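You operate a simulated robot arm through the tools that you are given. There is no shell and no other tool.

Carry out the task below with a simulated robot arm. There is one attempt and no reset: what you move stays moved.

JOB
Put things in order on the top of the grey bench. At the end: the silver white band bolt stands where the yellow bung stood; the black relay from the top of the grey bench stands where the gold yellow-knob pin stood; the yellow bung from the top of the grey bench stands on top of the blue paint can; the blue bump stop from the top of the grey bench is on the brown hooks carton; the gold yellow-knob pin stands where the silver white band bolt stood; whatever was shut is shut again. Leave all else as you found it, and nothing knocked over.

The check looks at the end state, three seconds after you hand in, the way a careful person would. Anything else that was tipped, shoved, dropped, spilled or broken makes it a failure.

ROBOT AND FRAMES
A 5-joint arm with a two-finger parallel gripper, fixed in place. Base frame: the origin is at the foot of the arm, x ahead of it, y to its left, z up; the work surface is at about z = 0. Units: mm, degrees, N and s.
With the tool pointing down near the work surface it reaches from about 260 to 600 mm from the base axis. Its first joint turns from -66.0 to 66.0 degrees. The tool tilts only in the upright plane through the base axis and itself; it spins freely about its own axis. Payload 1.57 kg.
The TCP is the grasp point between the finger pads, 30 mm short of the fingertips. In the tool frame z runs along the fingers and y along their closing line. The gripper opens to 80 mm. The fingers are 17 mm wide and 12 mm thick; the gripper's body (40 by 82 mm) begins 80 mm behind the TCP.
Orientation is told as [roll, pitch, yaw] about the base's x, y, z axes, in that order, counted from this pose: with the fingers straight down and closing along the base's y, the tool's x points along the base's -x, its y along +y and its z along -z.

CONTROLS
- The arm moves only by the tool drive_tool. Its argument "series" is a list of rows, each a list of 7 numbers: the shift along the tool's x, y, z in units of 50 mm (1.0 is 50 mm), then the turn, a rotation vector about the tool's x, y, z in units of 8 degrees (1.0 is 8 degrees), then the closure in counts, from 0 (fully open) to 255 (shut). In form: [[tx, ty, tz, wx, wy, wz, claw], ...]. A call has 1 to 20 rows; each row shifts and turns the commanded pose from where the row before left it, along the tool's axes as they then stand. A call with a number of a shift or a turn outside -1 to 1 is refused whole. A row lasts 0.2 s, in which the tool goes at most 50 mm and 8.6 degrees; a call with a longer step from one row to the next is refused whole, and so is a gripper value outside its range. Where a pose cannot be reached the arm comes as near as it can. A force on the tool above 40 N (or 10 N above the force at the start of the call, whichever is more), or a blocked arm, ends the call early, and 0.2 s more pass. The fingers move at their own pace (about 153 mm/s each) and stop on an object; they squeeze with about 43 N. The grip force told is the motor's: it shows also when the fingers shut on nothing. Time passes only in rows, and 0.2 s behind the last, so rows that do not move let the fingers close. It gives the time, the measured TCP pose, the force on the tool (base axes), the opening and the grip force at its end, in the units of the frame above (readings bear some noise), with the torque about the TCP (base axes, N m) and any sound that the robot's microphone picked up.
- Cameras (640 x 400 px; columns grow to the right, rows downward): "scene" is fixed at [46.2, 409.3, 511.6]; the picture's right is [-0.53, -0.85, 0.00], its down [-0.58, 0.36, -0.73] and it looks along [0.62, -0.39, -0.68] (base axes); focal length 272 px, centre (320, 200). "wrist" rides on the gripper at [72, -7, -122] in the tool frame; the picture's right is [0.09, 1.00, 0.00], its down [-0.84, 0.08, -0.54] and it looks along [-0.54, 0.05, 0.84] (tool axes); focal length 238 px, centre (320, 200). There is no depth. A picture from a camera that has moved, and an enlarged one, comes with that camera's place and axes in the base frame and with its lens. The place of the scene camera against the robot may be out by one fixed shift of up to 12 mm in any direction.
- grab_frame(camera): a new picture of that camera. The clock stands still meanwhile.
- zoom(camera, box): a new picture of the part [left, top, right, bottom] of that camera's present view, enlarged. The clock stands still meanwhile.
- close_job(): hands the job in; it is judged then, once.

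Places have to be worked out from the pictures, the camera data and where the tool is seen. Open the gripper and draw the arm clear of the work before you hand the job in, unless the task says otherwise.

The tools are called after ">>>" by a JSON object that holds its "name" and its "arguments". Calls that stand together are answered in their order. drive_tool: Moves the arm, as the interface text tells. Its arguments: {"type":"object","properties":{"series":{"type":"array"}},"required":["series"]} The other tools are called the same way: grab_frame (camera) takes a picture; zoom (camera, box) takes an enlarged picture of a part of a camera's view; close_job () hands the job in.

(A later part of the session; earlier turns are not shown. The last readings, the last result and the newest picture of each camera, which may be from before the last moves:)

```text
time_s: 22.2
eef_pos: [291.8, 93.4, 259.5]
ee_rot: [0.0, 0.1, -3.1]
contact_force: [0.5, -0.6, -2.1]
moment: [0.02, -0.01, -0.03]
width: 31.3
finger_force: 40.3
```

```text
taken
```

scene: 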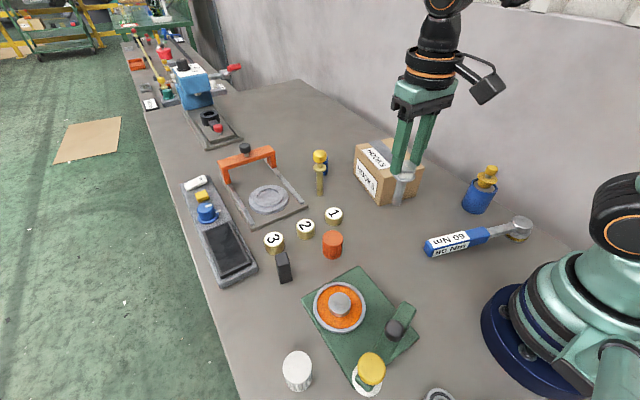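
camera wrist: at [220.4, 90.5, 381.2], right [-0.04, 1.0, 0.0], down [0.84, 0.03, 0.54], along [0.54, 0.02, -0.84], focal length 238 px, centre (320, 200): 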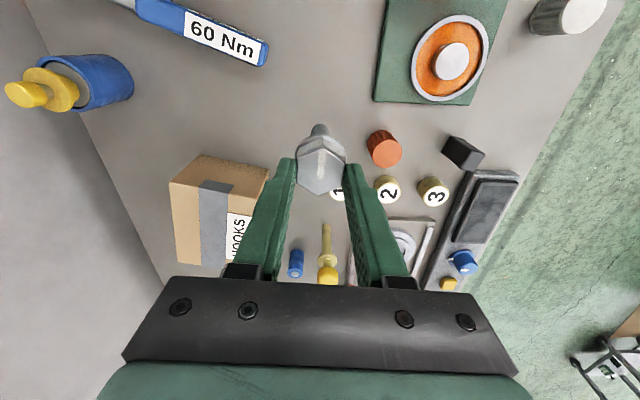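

The bolt is over the bung's old spot, held straight. I descend to about 12 mm above touchdown and recheck.

>>> {"name": "drive_tool", "arguments": {"series": [[0.01, 0.03, 0.6, 0, 0, 0, 255], [0, 0, 0.7, 0, 0, 0, 255], [0, 0, 0.7, 0, 0, 0, 255], [0, 0, 0.5, 0, 0, 0, 255], [0, 0, 0.25, 0, 0, 0, 255], [0, 0, 0, 0, 0, 0, 255], [0, 0, 0, 0, 0, 0, 255]]}}

>>> {"name": "grab_frame", "arguments": {"camera": "wrist"}}

>>> {"name": "zoom", "arguments": {"camera": "scene", "box": [335, 175, 455, 265]}}

```text
time_s: 23.8
eef_pos: [289.2, 96.6, 123.4]
ee_rot: [-0.1, 0.1, -3.0]
contact_force: [-0.4, 0.4, -2.7]
moment: [-0.02, 0.03, -0.01]
width: 31.2
finger_force: 40.3
```

```text
taken
camera wrist: at [219.4, 94.6, 244.5], right [-0.04, 1.0, 0.0], down [0.84, 0.03, 0.54], along [0.54, 0.02, -0.84], focal length 238 px, centre (320, 200)
```

wrist: 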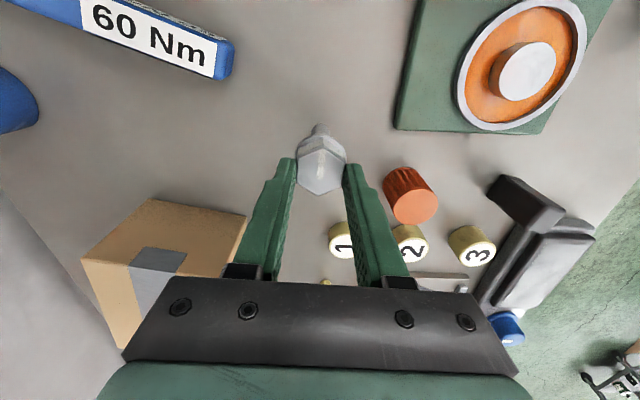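

```text
4.44 times, centred on (395, 220) of scene
camera zoom: at [46.2, 409.3, 511.6], right [-0.53, -0.85, 0.0], down [-0.58, 0.36, -0.73], along [0.62, -0.39, -0.68], focal length 1208 px, centre (-13, 111)
```

zoom: 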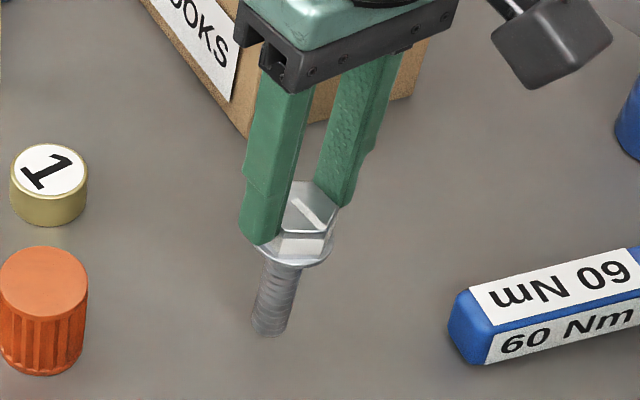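

Position matches the bung's old spot. I lower in fine steps until contact.

>>> {"name": "drive_tool", "arguments": {"series": [[0, 0, 0.12, 0, 0, 0, 255], [0, 0, 0.08, 0, 0, 0, 255], [0, 0, 0.03, 0, 0, 0, 255], [0, 0, 0, 0, 0, 0, 255]]}}

```text
time_s: 24.8
eef_pos: [289.0, 97.8, 110.3]
ee_rot: [0.0, 0.1, -3.0]
contact_force: [0.8, 0.0, -2.0]
moment: [0.0, 0.02, 0.0]
width: 31.4
finger_force: 40.0
```

Still hanging by its weight. I go down another millimetre at a time.

>>> {"name": "drive_tool", "arguments": {"series": [[0, 0, 0.02, 0, 0, 0, 255], [0, 0, 0, 0, 0, 0, 255]]}}

```text
time_s: 25.4
eef_pos: [289.8, 98.4, 109.3]
ee_rot: [0.0, 0.0, -3.0]
contact_force: [-0.2, -0.7, -2.0]
moment: [0.0, -0.02, 0.01]
width: 31.6
finger_force: 40.1
```

Readings put y about 2 mm high, so I nudge -1.5 mm in y while still hanging, then continue down.

>>> {"name": "drive_tool", "arguments": {"series": [[0, -0.03, 0, 0, 0, 0, 255], [0, 0, 0.02, 0, 0, 0, 255], [0, 0, 0, 0, 0, 0, 255]]}}

```text
time_s: 26.2
eef_pos: [290.0, 96.2, 109.0]
ee_rot: [0.0, -0.1, -3.0]
contact_force: [-5.8, -1.7, 22.9]
moment: [-0.08, 0.66, 0.0]
width: 31.5
finger_force: 39.4
```

Touchdown. I lift the command by 1 mm to relieve it and read again.

>>> {"name": "drive_tool", "arguments": {"series": [[0, 0, -0.02, 0, 0, 0, 255], [0, 0, 0, 0, 0, 0, 255]]}}

>>> {"name": "zoom", "arguments": {"camera": "scene", "box": [335, 175, 455, 265]}}

```text
time_s: 26.8
eef_pos: [290.6, 95.9, 109.9]
ee_rot: [0.0, 0.0, -3.0]
contact_force: [-2.0, 1.2, 3.7]
moment: [0.2, 0.14, 0.01]
width: 31.5
finger_force: 39.6
```

```text
4.44 times, centred on (395, 220) of scene
camera zoom: at [46.2, 409.3, 511.6], right [-0.53, -0.85, 0.0], down [-0.58, 0.36, -0.73], along [0.62, -0.39, -0.68], focal length 1208 px, centre (-13, 111)
```

zoom: 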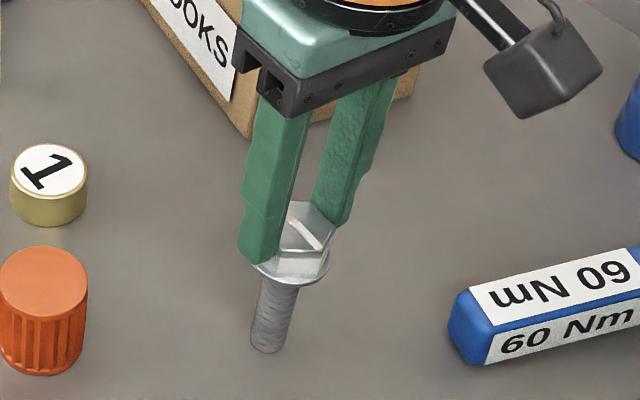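

Light contact with the bench; I release slowly and check that it stands.

>>> {"name": "drive_tool", "arguments": {"series": [[0, 0, 0, 0, 0, 0, 150], [0, 0, 0, 0, 0, 0, 140], [0, 0, 0, 0, 0, 0, 110], [0, 0, 0, 0, 0, 0, 60], [0, 0, 0, 0, 0, 0, 60]]}}

>>> {"name": "grab_frame", "arguments": {"camera": "wrist"}}

>>> {"name": "zoom", "arguments": {"camera": "scene", "box": [335, 175, 455, 265]}}

```text
time_s: 28.0
eef_pos: [289.2, 95.7, 110.7]
ee_rot: [-0.1, 0.0, -2.9]
contact_force: [-0.2, 0.4, 0.6]
moment: [-0.02, 0.01, -0.02]
width: 61.5
finger_force: 0.0
```

```text
taken
camera wrist: at [218.5, 93.9, 231.6], right [-0.04, 1.0, 0.0], down [0.84, 0.03, 0.54], along [0.54, 0.02, -0.84], focal length 238 px, centre (320, 200)
```

wrist: 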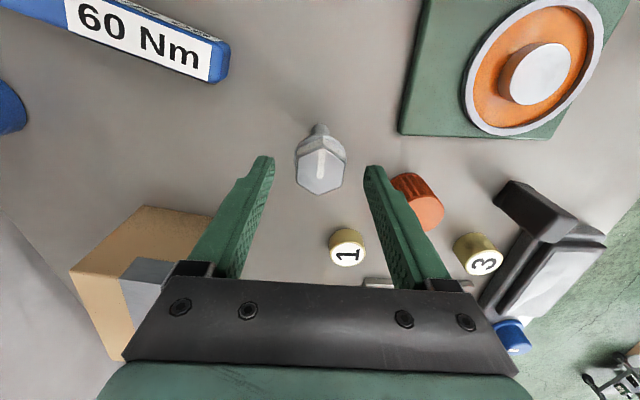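

```text
4.44 times, centred on (395, 220) of scene
camera zoom: at [46.2, 409.3, 511.6], right [-0.53, -0.85, 0.0], down [-0.58, 0.36, -0.73], along [0.62, -0.39, -0.68], focal length 1208 px, centre (-13, 111)
```

zoom: 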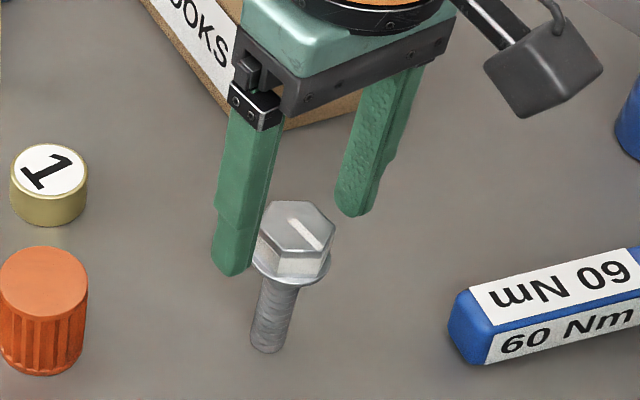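

The bolt stands where the bung stood. I rise, straighten the yaw and move toward the pin for a view of it and the bump stop.

>>> {"name": "drive_tool", "arguments": {"series": [[0, 0, -0.5, 0, 0, 0, 60], [0, 0, -0.9, 0, 0, 0, 0], [0, 0, -0.9, 0, 0, 0, 0], [0, 0, -0.9, 0, 0, 0, 0], [0, 0, -0.2, 0, 0, -0.375, 0], [-0.9, 0.08, 0, 0, 0, 0, 0], [-0.9, 0.08, 0, 0, 0, 0, 0], [-0.9, 0.08, 0, 0, 0, 0, 0], [-0.9, 0.08, 0, 0, 0, 0, 0], [0, 0, 0, 0, 0, 0, 0]]}}

>>> {"name": "grab_frame", "arguments": {"camera": "wrist"}}

>>> {"name": "grab_frame", "arguments": {"camera": "scene"}}

```text
time_s: 30.2
eef_pos: [471.0, 109.6, 279.7]
ee_rot: [0.0, 0.0, 0.0]
contact_force: [0.8, 0.0, -1.3]
moment: [-0.02, -0.01, 0.0]
width: 80.1
finger_force: 0.1
```

```text
taken
camera wrist: at [399.9, 102.9, 401.1], right [-0.09, 1.0, 0.0], down [0.84, 0.08, 0.54], along [0.54, 0.05, -0.84], focal length 238 px, centre (320, 200)
```

wrist: 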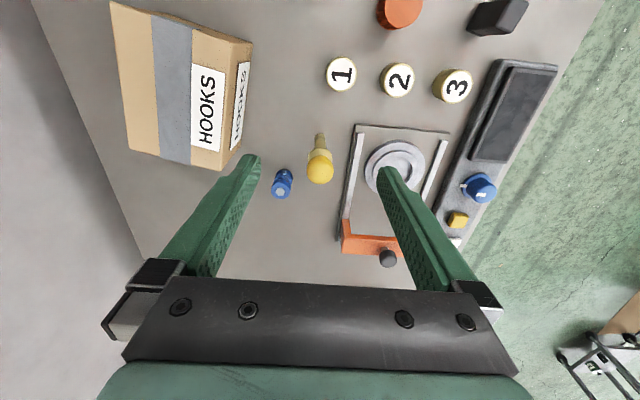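

```text
taken
```

scene: 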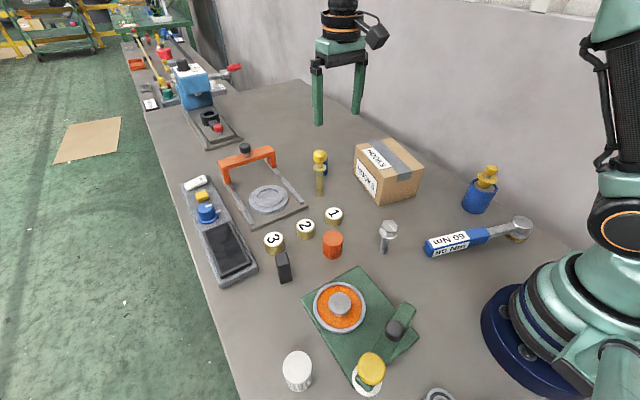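

>>> {"name": "zoom", "arguments": {"camera": "wrist", "box": [240, 110, 380, 210]}}

>>> {"name": "zoom", "arguments": {"camera": "scene", "box": [290, 140, 350, 205]}}

>>> {"name": "zoom", "arguments": {"camera": "wrist", "box": [100, 0, 300, 200]}}

>>> {"name": "zoom", "arguments": {"camera": "scene", "box": [355, 205, 425, 265]}}

```text
4.00 times, centred on (310, 160) of wrist
camera zoom: at [399.9, 102.9, 401.1], right [-0.09, 1.0, 0.0], down [0.84, 0.08, 0.54], along [0.54, 0.05, -0.84], focal length 953 px, centre (360, 360)
```

zoom: 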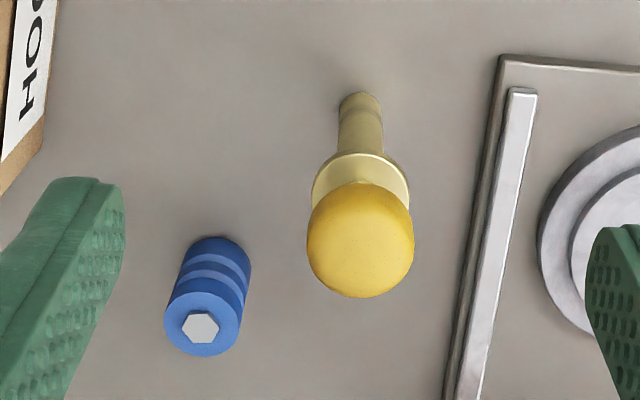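

```text
6.15 times, centred on (320, 172) of scene
camera zoom: at [46.3, 409.3, 511.6], right [-0.53, -0.85, 0.0], down [-0.58, 0.36, -0.73], along [0.62, -0.39, -0.68], focal length 1672 px, centre (320, 369)
```

zoom: 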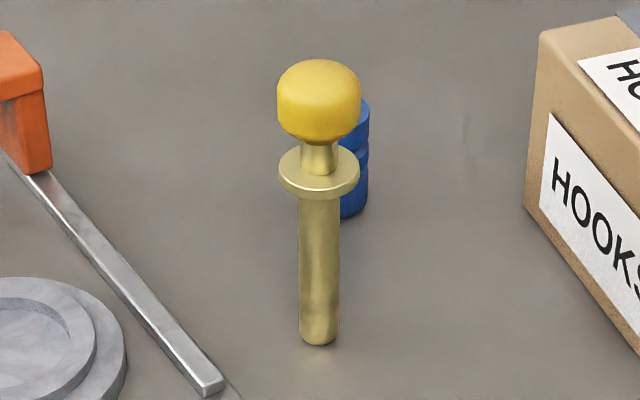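

```text
2.00 times, centred on (200, 100) of wrist
camera zoom: at [399.9, 102.9, 401.1], right [-0.09, 1.0, 0.0], down [0.84, 0.08, 0.54], along [0.54, 0.05, -0.84], focal length 477 px, centre (560, 400)
```

zoom: 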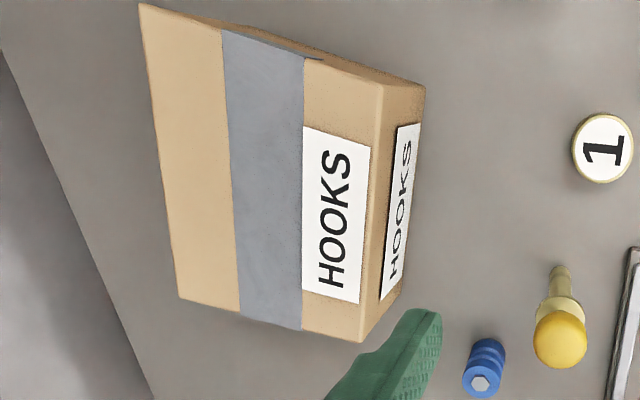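

```text
6.67 times, centred on (390, 235) of scene
camera zoom: at [46.3, 409.3, 511.6], right [-0.53, -0.85, 0.0], down [-0.58, 0.36, -0.73], along [0.62, -0.39, -0.68], focal length 1812 px, centre (-147, -33)
```

zoom: 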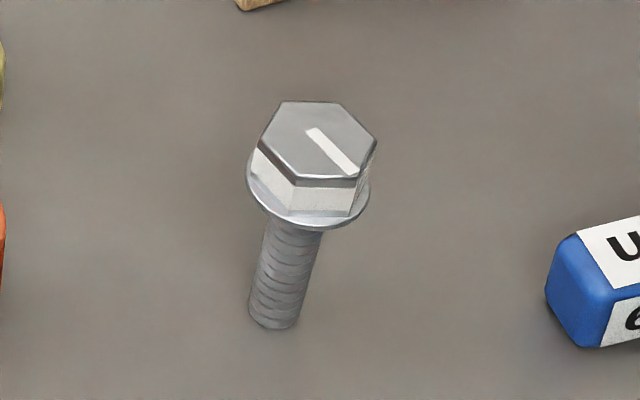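

The pin's foot is at about (532,115), knob 34 mm wide around z≈124, collar top about z≈94. The bolt stands fine. I move over the pin with tips still above its top and check alignment.

>>> {"name": "drive_tool", "arguments": {"series": [[-0.41, 0.036, 0.55, 0, 0, 0, 0], [-0.41, 0.036, 0.6, 0, 0, 0, 0], [-0.41, 0.036, 0.6, 0, 0, 0, 0], [0, 0, 0, 0, 0, 0, 0], [0, 0, 0, 0, 0, 0, 0]]}}

>>> {"name": "grab_frame", "arguments": {"camera": "wrist"}}

>>> {"name": "zoom", "arguments": {"camera": "scene", "box": [260, 90, 380, 200]}}

```text
time_s: 31.4
eef_pos: [530.7, 116.1, 195.2]
ee_rot: [0.0, 0.0, 0.0]
contact_force: [-0.8, -0.1, 0.1]
moment: [0.01, -0.03, -0.02]
width: 80.2
finger_force: 0.1
```

```text
taken
camera wrist: at [459.8, 109.0, 315.6], right [-0.09, 1.0, 0.0], down [0.84, 0.08, 0.54], along [0.54, 0.05, -0.84], focal length 238 px, centre (320, 200)
```

wrist: 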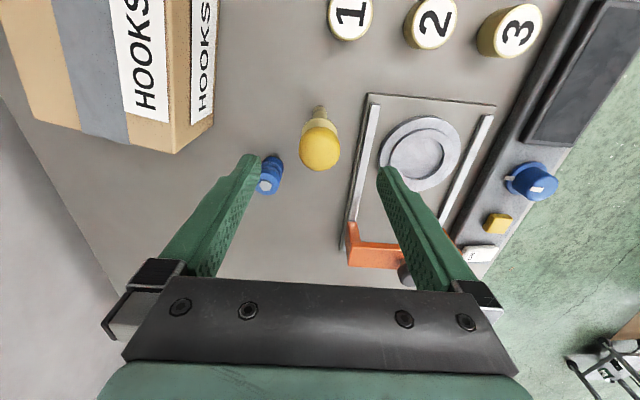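

```text
3.64 times, centred on (320, 145) of scene
camera zoom: at [46.2, 409.3, 511.6], right [-0.53, -0.85, 0.0], down [-0.58, 0.36, -0.73], along [0.62, -0.39, -0.68], focal length 988 px, centre (320, 400)
```

zoom: 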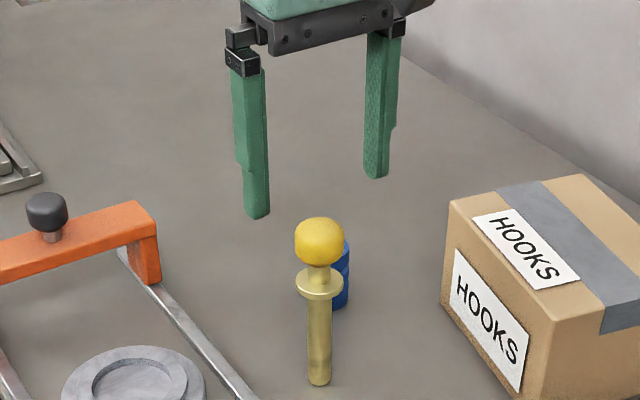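

>>> {"name": "zoom", "arguments": {"camera": "wrist", "box": [270, 95, 370, 180]}}

```text
4.71 times, centred on (320, 138) of wrist
camera zoom: at [459.8, 109.0, 315.6], right [-0.09, 1.0, 0.0], down [0.84, 0.08, 0.54], along [0.54, 0.05, -0.84], focal length 1122 px, centre (320, 494)
```

zoom: 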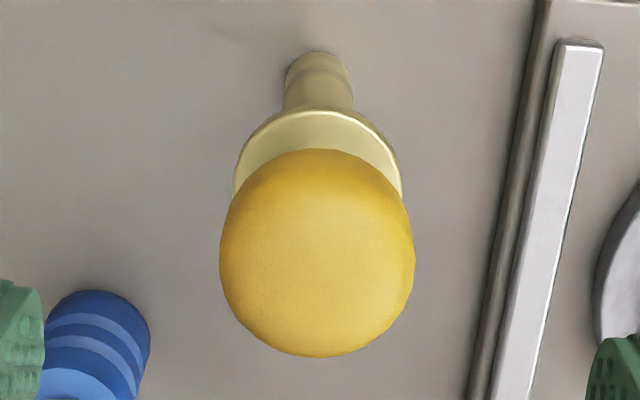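

Pin is within 1 mm of the tool axis. I lower around the knob to TCP z≈132 (tips between knob and collar) and look before closing.

>>> {"name": "drive_tool", "arguments": {"series": [[0, -0.02, 0.5, 0, 0, 0, 0], [0, 0, 0.5, 0, 0, 0, 0], [0, 0, 0.26, 0, 0, 0, 0], [0, 0, 0, 0, 0, 0, 0]]}}

>>> {"name": "zoom", "arguments": {"camera": "wrist", "box": [230, 90, 410, 210]}}

>>> {"name": "zoom", "arguments": {"camera": "scene", "box": [270, 110, 370, 200]}}

```text
time_s: 32.4
eef_pos: [529.7, 116.4, 129.4]
ee_rot: [0.0, 0.0, 0.0]
contact_force: [0.7, -0.5, -0.1]
moment: [0.0, 0.0, -0.05]
width: 80.0
finger_force: 0.1
```

```text
3.33 times, centred on (320, 150) of wrist
camera zoom: at [459.1, 109.5, 250.9], right [-0.09, 1.0, 0.0], down [0.84, 0.08, 0.54], along [0.54, 0.05, -0.84], focal length 794 px, centre (320, 367)
```

zoom: 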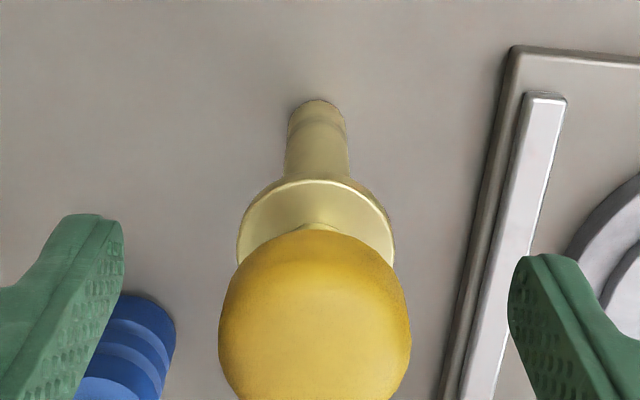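

```text
4.44 times, centred on (320, 155) of scene
camera zoom: at [46.2, 409.3, 511.6], right [-0.53, -0.85, 0.0], down [-0.58, 0.36, -0.73], along [0.62, -0.39, -0.68], focal length 1208 px, centre (320, 400)
```

zoom: 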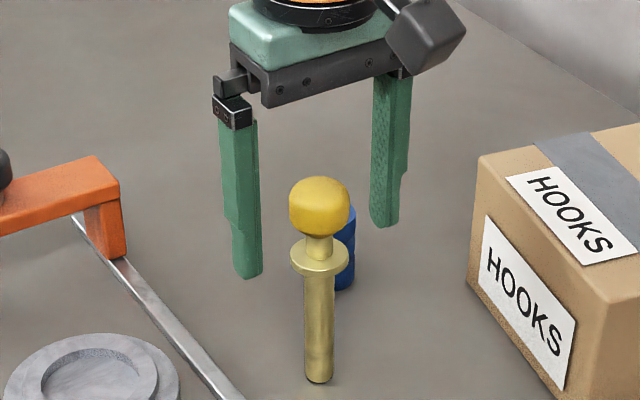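

Tips sit a few mm above the collar; the knob is about 1.2 mm toward -y of center. I correct this and close.

>>> {"name": "drive_tool", "arguments": {"series": [[0, -0.024, 0, 0, 0, 0, 0], [0, 0, 0, 0, 0, 0, 0], [0, 0, 0, 0, 0, 0, 100], [0, 0, 0, 0, 0, 0, 200], [0, 0, 0, 0, 0, 0, 255], [0, 0, 0, 0, 0, 0, 255]]}}

>>> {"name": "zoom", "arguments": {"camera": "wrist", "box": [230, 90, 410, 210]}}

>>> {"name": "zoom", "arguments": {"camera": "scene", "box": [270, 110, 370, 200]}}

```text
time_s: 33.8
eef_pos: [531.1, 116.1, 131.2]
ee_rot: [-0.1, 0.0, 0.0]
contact_force: [1.0, -0.3, 0.3]
moment: [0.0, -0.07, -0.03]
width: 32.8
finger_force: 41.4
```

```text
3.33 times, centred on (320, 150) of wrist
camera zoom: at [459.6, 108.6, 251.5], right [-0.09, 1.0, 0.0], down [0.84, 0.08, 0.54], along [0.54, 0.05, -0.84], focal length 794 px, centre (320, 367)
```

zoom: 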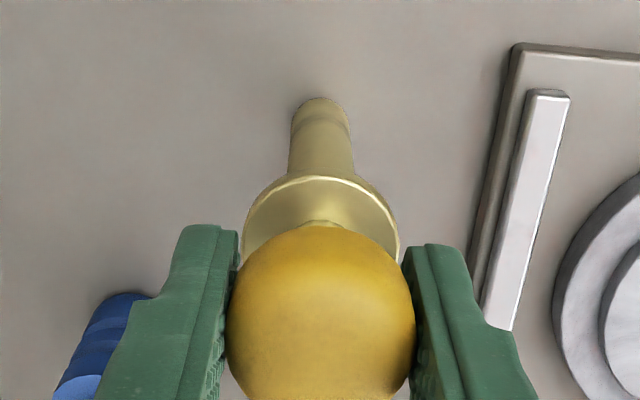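

```text
4.44 times, centred on (320, 155) of scene
camera zoom: at [46.2, 409.3, 511.6], right [-0.53, -0.85, 0.0], down [-0.58, 0.36, -0.73], along [0.62, -0.39, -0.68], focal length 1208 px, centre (320, 400)
```

zoom: 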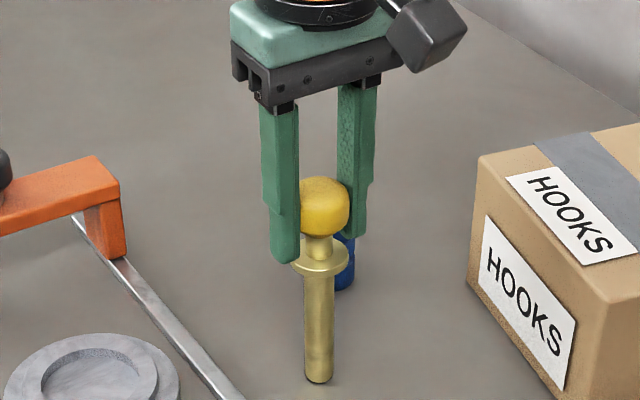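

Gripped at 32.8 mm. I lift gently and check that the pin hangs straight.

>>> {"name": "drive_tool", "arguments": {"series": [[0, 0, -0.06, 0, 0, 0, 255], [0, 0, -0.14, 0, 0, 0, 255], [0, 0, -0.4, 0, 0, 0, 255], [0, 0, -0.6, 0, 0, 0, 255], [0, 0, -0.7, 0, 0, 0, 255], [0, 0, -0.5, 0, 0, 0, 255], [0, 0, 0, 0, 0, 0, 255]]}}

>>> {"name": "grab_frame", "arguments": {"camera": "wrist"}}

>>> {"name": "zoom", "arguments": {"camera": "scene", "box": [270, 70, 370, 200]}}

```text
time_s: 35.4
eef_pos: [529.9, 116.2, 248.7]
ee_rot: [0.0, 0.0, -0.1]
contact_force: [-0.1, 0.4, -1.8]
moment: [0.01, 0.01, 0.0]
width: 32.9
finger_force: 40.4
```

```text
taken
camera wrist: at [459.7, 108.5, 371.6], right [-0.09, 1.0, 0.0], down [0.84, 0.08, 0.54], along [0.54, 0.05, -0.84], focal length 238 px, centre (320, 200)
```

wrist: 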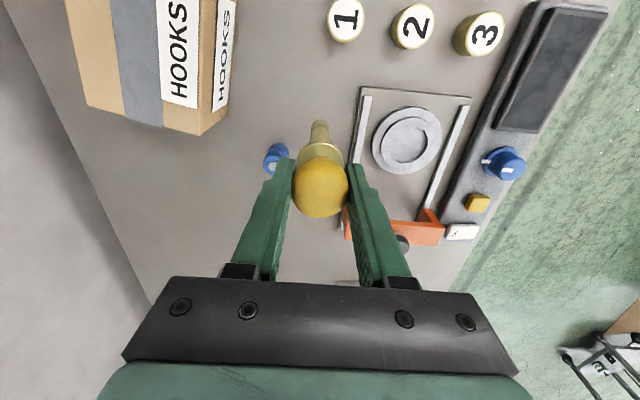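

```text
3.08 times, centred on (320, 135) of scene
camera zoom: at [46.2, 409.3, 511.6], right [-0.53, -0.85, 0.0], down [-0.58, 0.36, -0.73], along [0.62, -0.39, -0.68], focal length 836 px, centre (320, 400)
```

zoom: 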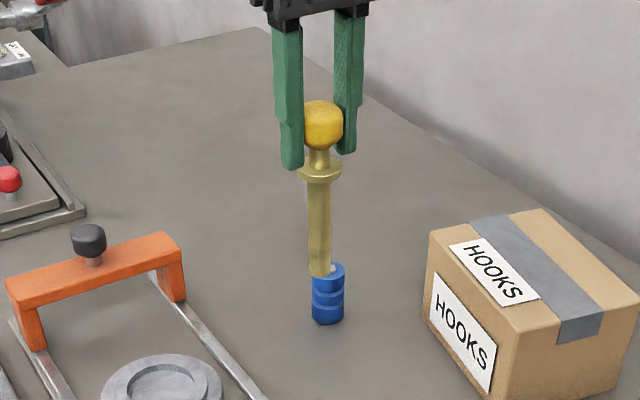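

The pin hangs straight. I carry it over to the bolt's old spot.

>>> {"name": "drive_tool", "arguments": {"series": [[0.3, 0.35, 0, 0, 0, 0, 255], [0.58, 0.664, 0, 0, 0, 0, 255], [0.58, 0.664, 0, 0, 0, 0, 255], [0.58, 0.664, 0, 0, 0, 0, 255], [0.58, 0.664, 0, 0, 0, 0, 255], [0.58, 0.664, 0, 0, 0, 0, 255], [0.58, 0.664, 0, 0, 0, 0, 255], [0.58, 0.664, 0, 0, 0, 0, 255], [0.58, 0.664, 0, 0, 0, 0, 255], [0.28, 0.31, 0, 0, 0, 0, 255], [0, 0, 0, 0, 0, 0, 255], [0, 0, 0, 0, 0, 0, 255]]}}

>>> {"name": "grab_frame", "arguments": {"camera": "wrist"}}

>>> {"name": "grab_frame", "arguments": {"camera": "scene"}}

```text
time_s: 38.0
eef_pos: [272.4, 412.2, 249.5]
ee_rot: [0.0, 0.0, 0.0]
contact_force: [-0.9, -0.6, -1.2]
moment: [-0.02, 0.01, -0.01]
width: 32.8
finger_force: 40.9
```

```text
taken
camera wrist: at [200.5, 406.7, 370.5], right [-0.09, 1.0, 0.0], down [0.84, 0.08, 0.54], along [0.54, 0.05, -0.84], focal length 238 px, centre (320, 200)
```

wrist: 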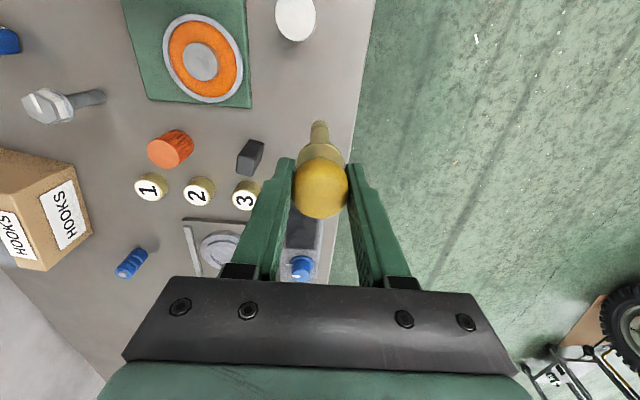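

```text
taken
```

scene: 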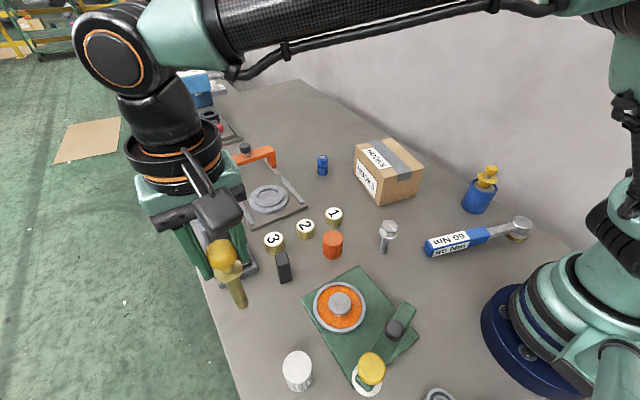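

Over the bolt's old spot. I lower to about 10 mm above touchdown and take more readings.

>>> {"name": "drive_tool", "arguments": {"series": [[0, 0, 0.5, 0, 0, 0, 255], [0, 0, 0.7, 0, 0, 0, 255], [0, 0, 0.6, 0, 0, 0, 255], [0, 0, 0.35, 0, 0, 0, 255], [0, 0, 0, 0, 0, 0, 255], [0, 0, 0, 0, 0, 0, 255]]}}

>>> {"name": "drive_tool", "arguments": {"series": [[0, 0, 0, 0, 0, 0, 255]]}}

>>> {"name": "zoom", "arguments": {"camera": "scene", "box": [195, 255, 315, 350]}}

>>> {"name": "grab_frame", "arguments": {"camera": "wrist"}}

```text
time_s: 39.4
eef_pos: [270.1, 413.7, 140.8]
ee_rot: [0.0, 0.1, -0.1]
contact_force: [0.2, 1.1, -1.7]
moment: [0.01, 0.0, -0.01]
width: 32.9
finger_force: 40.5
```

```text
time_s: 39.8
eef_pos: [271.0, 413.6, 142.5]
ee_rot: [0.1, 0.0, 0.0]
contact_force: [-1.0, 0.0, -2.3]
moment: [0.02, -0.04, 0.0]
width: 32.7
finger_force: 40.6
```

```text
4.21 times, centred on (255, 302) of scene
camera zoom: at [46.2, 409.3, 511.6], right [-0.53, -0.85, 0.0], down [-0.58, 0.36, -0.73], along [0.62, -0.39, -0.68], focal length 1144 px, centre (594, -232)
```

zoom: 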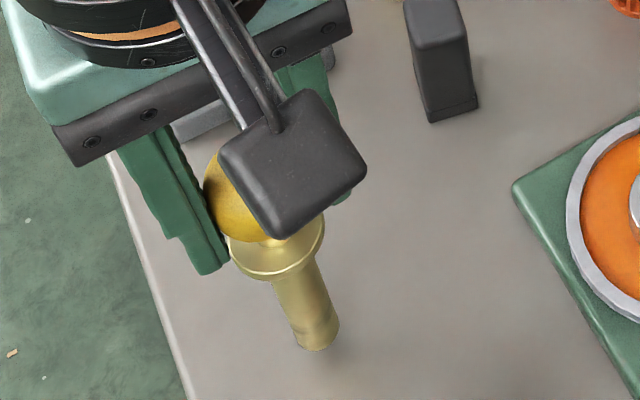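

```text
taken
camera wrist: at [199.7, 407.1, 262.7], right [-0.09, 1.0, 0.0], down [0.84, 0.08, 0.54], along [0.54, 0.05, -0.84], focal length 238 px, centre (320, 200)
```

wrist: 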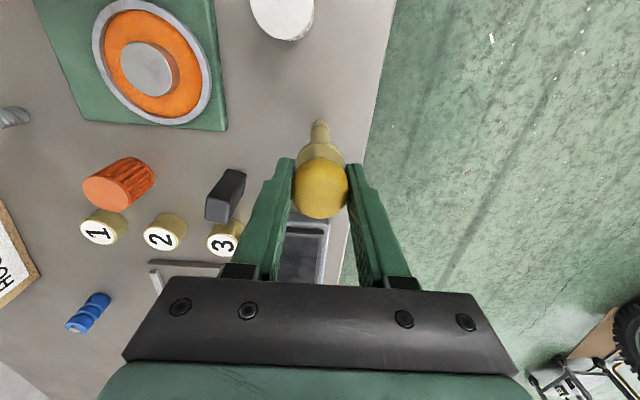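

Readings agree with the bolt's old position to about 1 mm. I nudge +1 mm in y and lower carefully.

>>> {"name": "drive_tool", "arguments": {"series": [[0, 0.02, 0.1, 0, 0, 0, 255], [0, 0, 0.07, 0, 0, 0, 255], [0, 0, 0, 0, 0, 0, 255]]}}

>>> {"name": "drive_tool", "arguments": {"series": [[0, 0, 0.02, 0, 0, 0, 255], [0, 0, 0, 0, 0, 0, 255]]}}

```text
time_s: 40.6
eef_pos: [270.3, 413.7, 133.3]
ee_rot: [0.0, 0.0, 0.0]
contact_force: [0.4, 0.4, -1.8]
moment: [-0.03, 0.04, -0.01]
width: 33.0
finger_force: 41.2
```

```text
time_s: 41.2
eef_pos: [270.6, 414.7, 132.8]
ee_rot: [0.0, 0.1, -0.1]
contact_force: [-0.2, 0.8, -2.3]
moment: [0.0, 0.01, 0.01]
width: 32.8
finger_force: 41.0
```

Still hanging. Continue down by 1 mm steps.

>>> {"name": "drive_tool", "arguments": {"series": [[0, 0, 0.02, 0, 0, 0, 255], [0, 0, 0, 0, 0, 0, 255]]}}

```text
time_s: 41.8
eef_pos: [271.1, 414.6, 131.2]
ee_rot: [0.0, -0.1, -0.1]
contact_force: [-1.1, -0.2, -2.6]
moment: [0.01, 0.01, 0.0]
width: 32.8
finger_force: 40.5
```

>>> {"name": "drive_tool", "arguments": {"series": [[0, 0, 0.02, 0, 0, 0, 255], [0, 0, 0, 0, 0, 0, 255]]}}

```text
time_s: 42.4
eef_pos: [270.3, 415.0, 131.8]
ee_rot: [0.0, 0.0, 0.1]
contact_force: [0.3, -0.7, -1.5]
moment: [0.04, -0.02, -0.07]
width: 32.8
finger_force: 41.2
```

Force still shows the weight hanging; another 1 mm.

>>> {"name": "drive_tool", "arguments": {"series": [[0, 0, 0.02, 0, 0, 0, 255], [0, 0, 0, 0, 0, 0, 255]]}}

```text
time_s: 43.0
eef_pos: [271.6, 414.9, 128.5]
ee_rot: [0.0, 0.0, 0.0]
contact_force: [0.4, -0.1, -0.9]
moment: [0.0, 0.01, -0.02]
width: 32.9
finger_force: 40.5
```

The weight reading is dropping; a half-millimetre more.

>>> {"name": "drive_tool", "arguments": {"series": [[0, 0, 0.012, 0, 0, 0, 255], [0, 0, 0, 0, 0, 0, 255]]}}

```text
time_s: 43.6
eef_pos: [271.0, 415.2, 130.1]
ee_rot: [0.1, 0.0, 0.0]
contact_force: [-3.0, -0.9, 8.2]
moment: [-0.1, 0.45, -0.02]
width: 32.8
finger_force: 41.1
```

Contact at 8 N. I ease back slightly and release slowly.

>>> {"name": "drive_tool", "arguments": {"series": [[0, 0, -0.008, 0, 0, 0, 255], [0, 0, 0, 0, 0, 0, 255], [0, 0, 0, 0, 0, 0, 145], [0, 0, 0, 0, 0, 0, 135], [0, 0, 0, 0, 0, 0, 100], [0, 0, 0, 0, 0, 0, 50], [0, 0, 0, 0, 0, 0, 50]]}}

>>> {"name": "zoom", "arguments": {"camera": "scene", "box": [195, 255, 315, 350]}}

>>> {"name": "grab_frame", "arguments": {"camera": "wrist"}}

```text
time_s: 45.2
eef_pos: [271.0, 415.4, 127.4]
ee_rot: [0.0, -0.1, 0.0]
contact_force: [0.3, 0.2, 1.2]
moment: [-0.02, -0.01, -0.03]
width: 64.3
finger_force: 0.0
```

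```text
4.21 times, centred on (255, 302) of scene
camera zoom: at [46.2, 409.3, 511.6], right [-0.53, -0.85, 0.0], down [-0.58, 0.36, -0.73], along [0.62, -0.39, -0.68], focal length 1144 px, centre (594, -232)
```

zoom: 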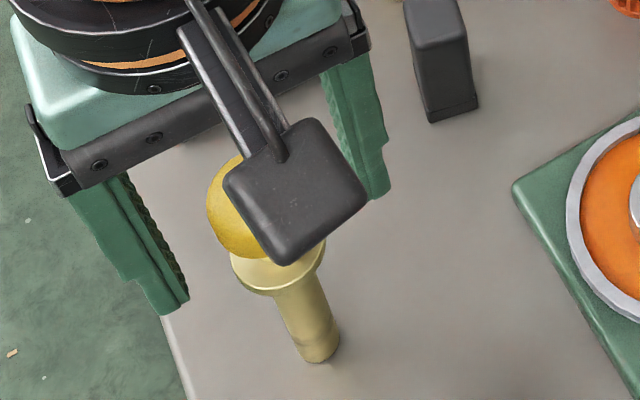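

```text
taken
camera wrist: at [199.9, 408.5, 251.2], right [-0.09, 1.0, 0.0], down [0.84, 0.08, 0.54], along [0.54, 0.05, -0.84], focal length 238 px, centre (320, 200)
```

wrist: 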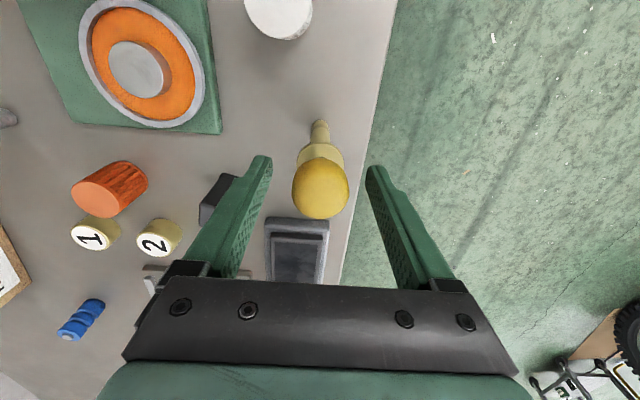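

The pin stands at the bolt's old spot. I rise clear and go toward the bump stop for a measuring view.

>>> {"name": "drive_tool", "arguments": {"series": [[0, 0, -0.4, 0, 0, 0, 30], [0, 0, -0.8, 0, 0, 0, 0], [0, 0, -0.9, 0, 0, 0, 0], [0, 0, -0.6, 0, 0, 0, 0], [-0.54, -0.722, 0, 0, 0, 0, 0], [-0.54, -0.722, 0, 0, 0, 0, 0], [-0.54, -0.722, 0, 0, 0, 0, 0], [-0.54, -0.722, 0, 0, 0, 0, 0], [-0.54, -0.722, 0, 0, 0, 0, 0], [-0.54, -0.722, 0, 0, 0, 0, 0], [-0.54, -0.722, 0, 0, 0, 0, 0], [-0.54, -0.722, 0, 0, 0, 0, 0], [-0.54, -0.722, 0, 0, 0, 0, 0], [-0.54, -0.722, 0, 0, 0, 0, 0], [0, 0, 0, 0, 0, 0, 0], [0, 0, 0, 0, 0, 0, 0]]}}

>>> {"name": "grab_frame", "arguments": {"camera": "wrist"}}

>>> {"name": "grab_frame", "arguments": {"camera": "scene"}}

```text
time_s: 48.6
eef_pos: [542.6, 53.8, 263.2]
ee_rot: [0.0, -0.1, 0.0]
contact_force: [-0.2, -0.2, 0.1]
moment: [0.0, -0.01, 0.0]
width: 80.1
finger_force: 0.1
```

```text
taken
camera wrist: at [469.7, 47.3, 385.0], right [-0.09, 1.0, 0.0], down [0.84, 0.08, 0.54], along [0.54, 0.05, -0.84], focal length 238 px, centre (320, 200)
```

wrist: 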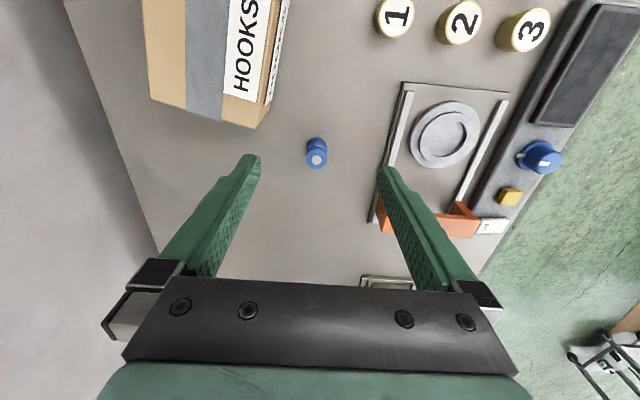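

```text
taken
```

scene: 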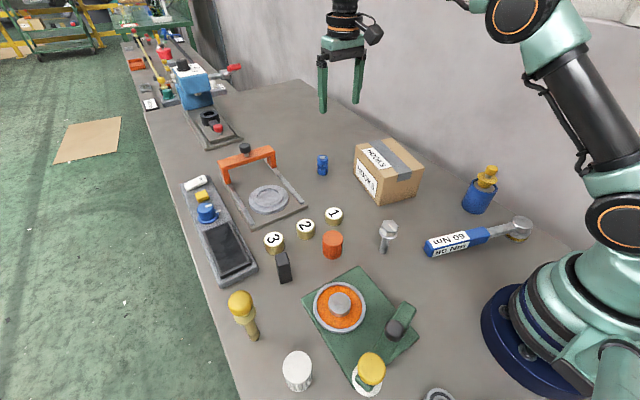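

>>> {"name": "zoom", "arguments": {"camera": "wrist", "box": [270, 120, 370, 182]}}

>>> {"name": "zoom", "arguments": {"camera": "scene", "box": [290, 140, 430, 210]}}

>>> {"name": "zoom", "arguments": {"camera": "scene", "box": [200, 270, 320, 360]}}

```text
6.40 times, centred on (320, 151) of wrist
camera zoom: at [469.7, 47.3, 385.0], right [-0.09, 1.0, 0.0], down [0.84, 0.08, 0.54], along [0.54, 0.05, -0.84], focal length 1525 px, centre (320, 514)
```

zoom: 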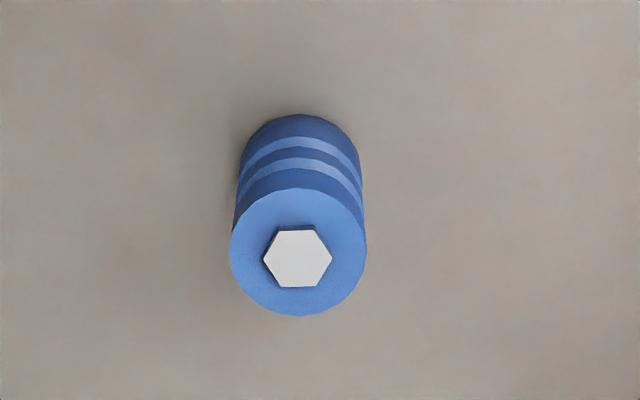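

```text
4.57 times, centred on (360, 175) of scene
camera zoom: at [46.2, 409.3, 511.6], right [-0.53, -0.85, 0.0], down [-0.58, 0.36, -0.73], along [0.62, -0.39, -0.68], focal length 1242 px, centre (137, 314)
```

zoom: 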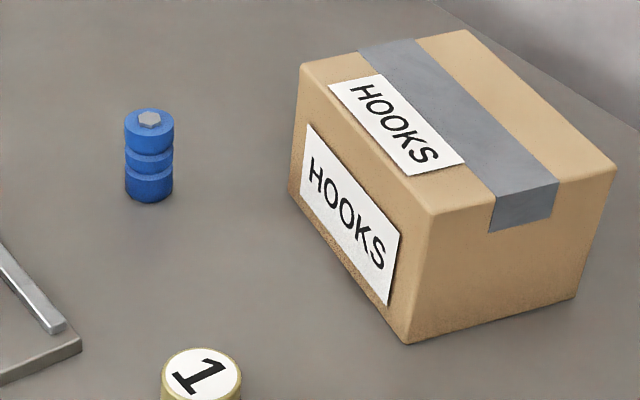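

```text
4.44 times, centred on (260, 315) of scene
camera zoom: at [46.2, 409.3, 511.6], right [-0.53, -0.85, 0.0], down [-0.58, 0.36, -0.73], along [0.62, -0.39, -0.68], focal length 1208 px, centre (587, -311)
```

zoom: 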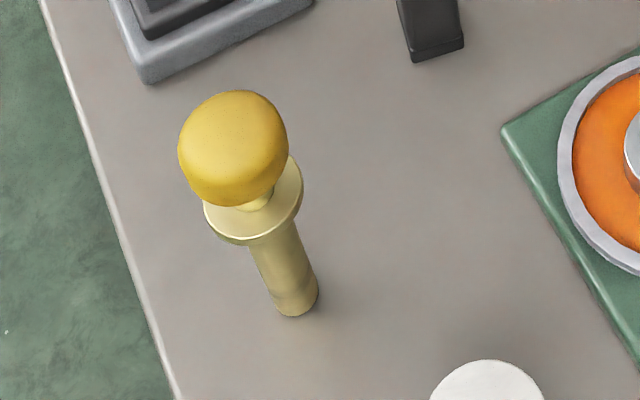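

Bump stop: center about (611,54.5), 52 mm high, 31 mm wide. That is just outside the vertical reach, so I turn the tool to the stop's azimuth (5.1°) and tilt the fingers outward 12°, then see the pose.

>>> {"name": "drive_tool", "arguments": {"series": [[0, 0, 0, 0, 0, -0.64, 0], [0, 0, 0, 0, -0.75, 0, 0], [0, 0, 0, 0, -0.75, 0, 0], [-0.184, -0.027, 0.77, 0, 0, 0, 0], [-0.184, -0.027, 0.77, 0, 0, 0, 0], [-0.184, -0.027, 0.77, 0, 0, 0, 0], [-0.184, -0.027, 0.77, 0, 0, 0, 0], [0, 0, 0, 0, 0, 0, 0], [0, 0, 0, 0, 0, 0, 0]]}}

>>> {"name": "grab_frame", "arguments": {"camera": "wrist"}}

>>> {"name": "grab_frame", "arguments": {"camera": "scene"}}

```text
time_s: 50.6
eef_pos: [608.8, 53.6, 120.4]
ee_rot: [-0.1, -12.1, 5.1]
contact_force: [-0.2, -1.0, 1.3]
moment: [0.0, 0.03, 0.02]
width: 79.9
finger_force: 0.1
```

```text
taken
camera wrist: at [514.9, 38.4, 224.3], right [-0.18, 0.98, -0.02], down [0.7, 0.14, 0.7], along [0.7, 0.11, -0.71], focal length 238 px, centre (320, 200)
```

wrist: 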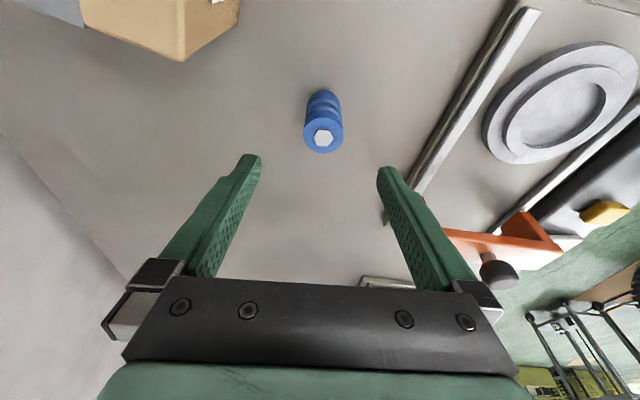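

```text
taken
```

scene: 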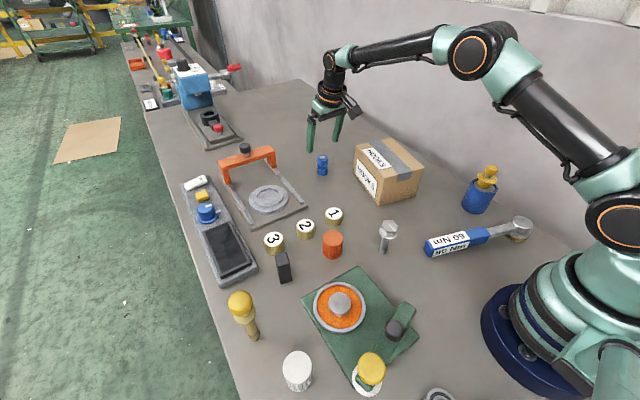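

The pose is reached cleanly (tilt -12°, yaw 5.1°). I zoom to refine the stop's offset from the grasp line.

>>> {"name": "zoom", "arguments": {"camera": "wrist", "box": [270, 80, 380, 170]}}

```text
4.44 times, centred on (325, 125) of wrist
camera zoom: at [514.9, 38.4, 224.3], right [-0.18, 0.98, -0.02], down [0.7, 0.14, 0.7], along [0.7, 0.11, -0.71], focal length 1059 px, centre (298, 533)
```

zoom: 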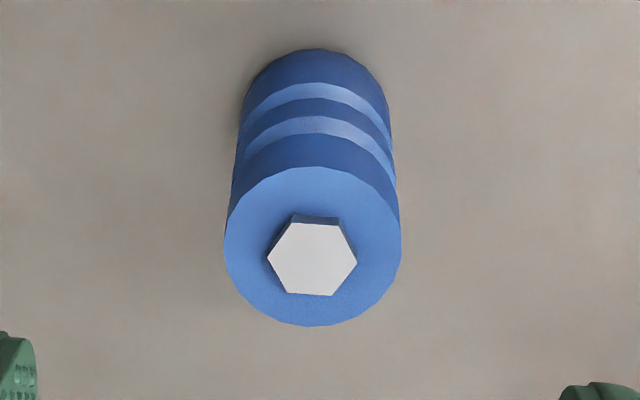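

The stop center reads (611.5,55). I descend along the vertical to TCP z≈38 with small corrections.

>>> {"name": "drive_tool", "arguments": {"series": [[0.098, 0.022, 0.541, 0, 0, 0, 0], [0.098, 0, 0.541, 0, 0, 0, 0], [0.097, 0, 0.541, 0, 0, 0, 0], [0, 0, 0, 0, 0, 0, 0], [0, 0, 0, 0, 0, 0, 0]]}}

>>> {"name": "grab_frame", "arguments": {"camera": "wrist"}}

>>> {"name": "zoom", "arguments": {"camera": "scene", "box": [270, 100, 400, 200]}}

```text
time_s: 51.8
eef_pos: [611.6, 55.7, 39.3]
ee_rot: [0.1, -11.9, 5.1]
contact_force: [-0.1, 0.2, 0.3]
moment: [-0.02, 0.02, 0.01]
width: 80.0
finger_force: 0.1
```

```text
taken
camera wrist: at [517.3, 41.0, 143.3], right [-0.18, 0.98, -0.02], down [0.7, 0.14, 0.7], along [0.7, 0.11, -0.71], focal length 238 px, centre (320, 200)
```

wrist: 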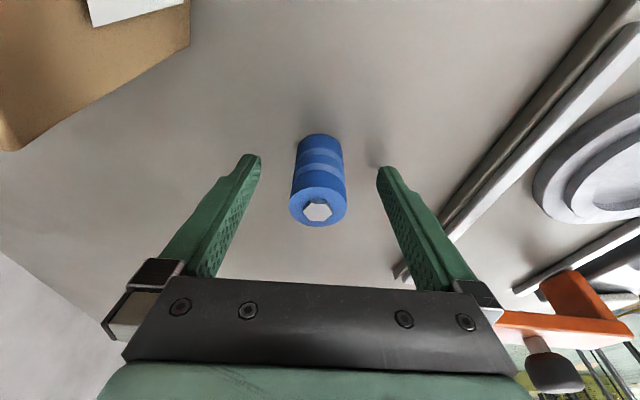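

```text
4.00 times, centred on (335, 150) of scene
camera zoom: at [46.2, 409.3, 511.6], right [-0.53, -0.85, 0.0], down [-0.58, 0.36, -0.73], along [0.62, -0.39, -0.68], focal length 1087 px, centre (260, 400)
```

zoom: 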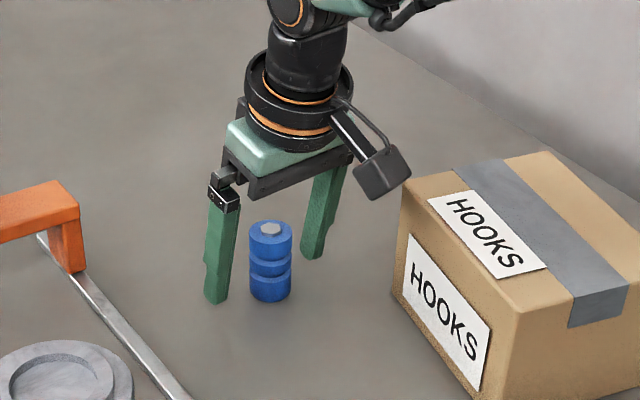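

The stop is centered between the fingers with the tips just off the bench. I close on it.

>>> {"name": "drive_tool", "arguments": {"series": [[0, 0, 0, 0, 0, 0, 100], [0, 0, 0, 0, 0, 0, 200], [0, 0, 0, 0, 0, 0, 255], [0, 0, 0, 0, 0, 0, 255]]}}

>>> {"name": "zoom", "arguments": {"camera": "scene", "box": [270, 100, 400, 200]}}

>>> {"name": "grab_frame", "arguments": {"camera": "wrist"}}

```text
time_s: 52.8
eef_pos: [611.8, 56.1, 38.4]
ee_rot: [0.1, -12.0, 5.0]
contact_force: [0.3, -0.7, 0.4]
moment: [0.01, 0.0, 0.0]
width: 30.2
finger_force: 39.5
```

```text
4.00 times, centred on (335, 150) of scene
camera zoom: at [46.2, 409.3, 511.6], right [-0.53, -0.85, 0.0], down [-0.58, 0.36, -0.73], along [0.62, -0.39, -0.68], focal length 1087 px, centre (260, 400)
```

zoom: 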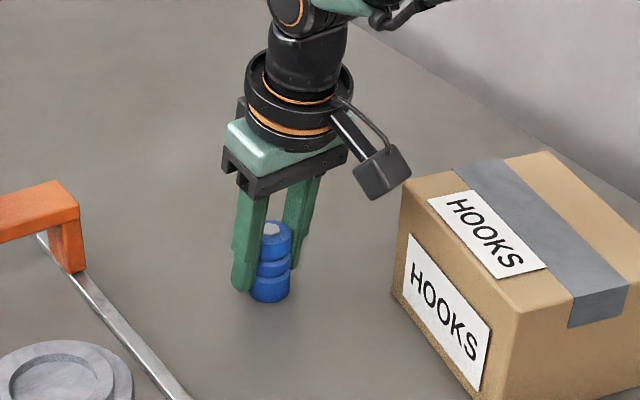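

```text
taken
camera wrist: at [517.3, 41.0, 143.5], right [-0.18, 0.98, -0.02], down [0.7, 0.14, 0.7], along [0.7, 0.11, -0.71], focal length 238 px, centre (320, 200)
```

wrist: 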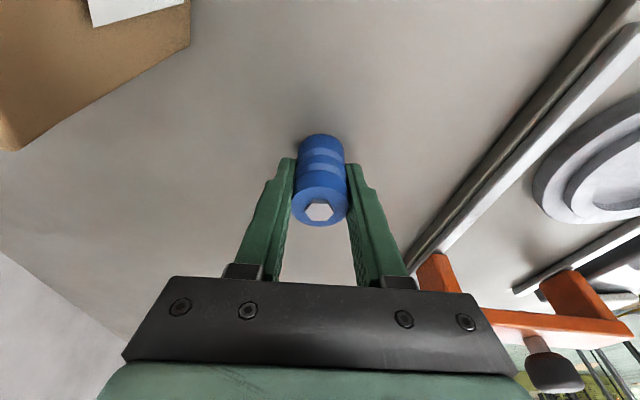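

Gripped at 30.2 mm. I lift it vertically with the tilt kept, then swing and draw in toward the carton's center (472,-67), keeping the tool in its radial plane.

>>> {"name": "drive_tool", "arguments": {"series": [[-0.027, 0, -0.126, 0, 0, 0, 255], [-0.085, 0, -0.4, 0, 0, 0, 255], [-0.17, 0, -0.8, 0, 0, 0, 255], [-0.17, 0, -0.8, 0, 0, 0, 255], [-0.17, 0, -0.8, 0, 0, 0, 255], [-0.085, 0, -0.4, 0, 0, 0, 255], [0, 0, 0, 0, 0, 0, 255]]}}

>>> {"name": "drive_tool", "arguments": {"series": [[0.536, -0.552, -0.114, 0.0686, 0, 0.3228, 255], [0.536, -0.528, -0.114, 0.0686, 0, 0.3228, 255], [0.536, -0.502, -0.114, 0.0686, 0, 0.3228, 255], [0.536, -0.478, -0.114, 0.0686, 0, 0.3228, 255], [0.536, -0.452, -0.114, 0.0686, 0, 0.3228, 255], [0, 0, 0, 0, 0, 0, 255], [0, 0, 0, 0, 0, 0, 255]]}}

>>> {"name": "grab_frame", "arguments": {"camera": "wrist"}}

>>> {"name": "zoom", "arguments": {"camera": "scene", "box": [310, 90, 450, 220]}}

```text
time_s: 54.4
eef_pos: [611.5, 55.6, 209.0]
ee_rot: [0.1, -12.0, 5.0]
contact_force: [0.2, 0.3, -0.8]
moment: [0.01, -0.01, 0.01]
width: 30.4
finger_force: 39.1
```

```text
time_s: 56.0
eef_pos: [472.6, -71.3, 210.3]
ee_rot: [-0.1, -11.9, -8.2]
contact_force: [-1.3, -0.5, 0.2]
moment: [-0.02, 0.01, 0.0]
width: 30.2
finger_force: 39.5
```

```text
taken
camera wrist: at [377.5, -62.7, 313.7], right [0.05, 1.0, -0.02], down [0.71, -0.02, 0.7], along [0.7, -0.05, -0.71], focal length 238 px, centre (320, 200)
```

wrist: 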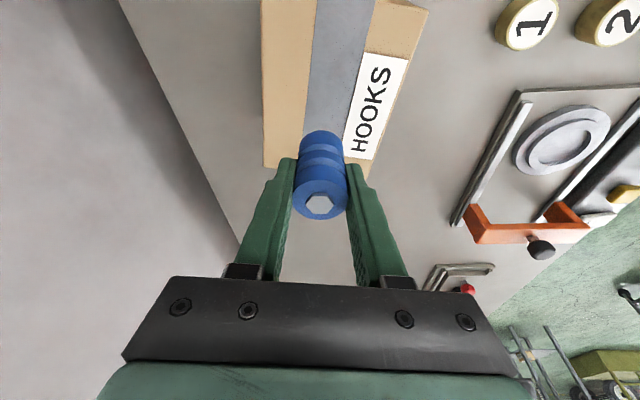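

```text
3.08 times, centred on (380, 155) of scene
camera zoom: at [46.2, 409.3, 511.6], right [-0.53, -0.85, 0.0], down [-0.58, 0.36, -0.73], along [0.62, -0.39, -0.68], focal length 836 px, centre (135, 338)
```

zoom: 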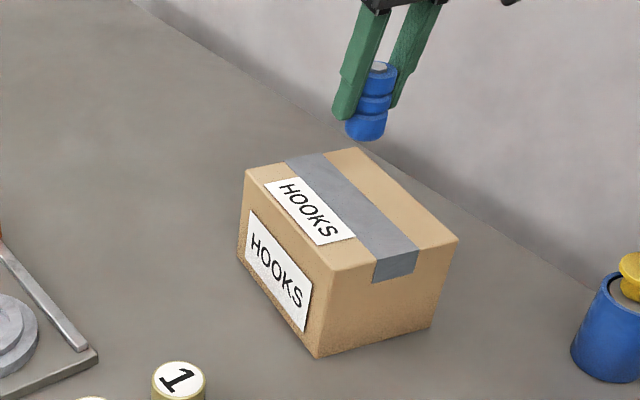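

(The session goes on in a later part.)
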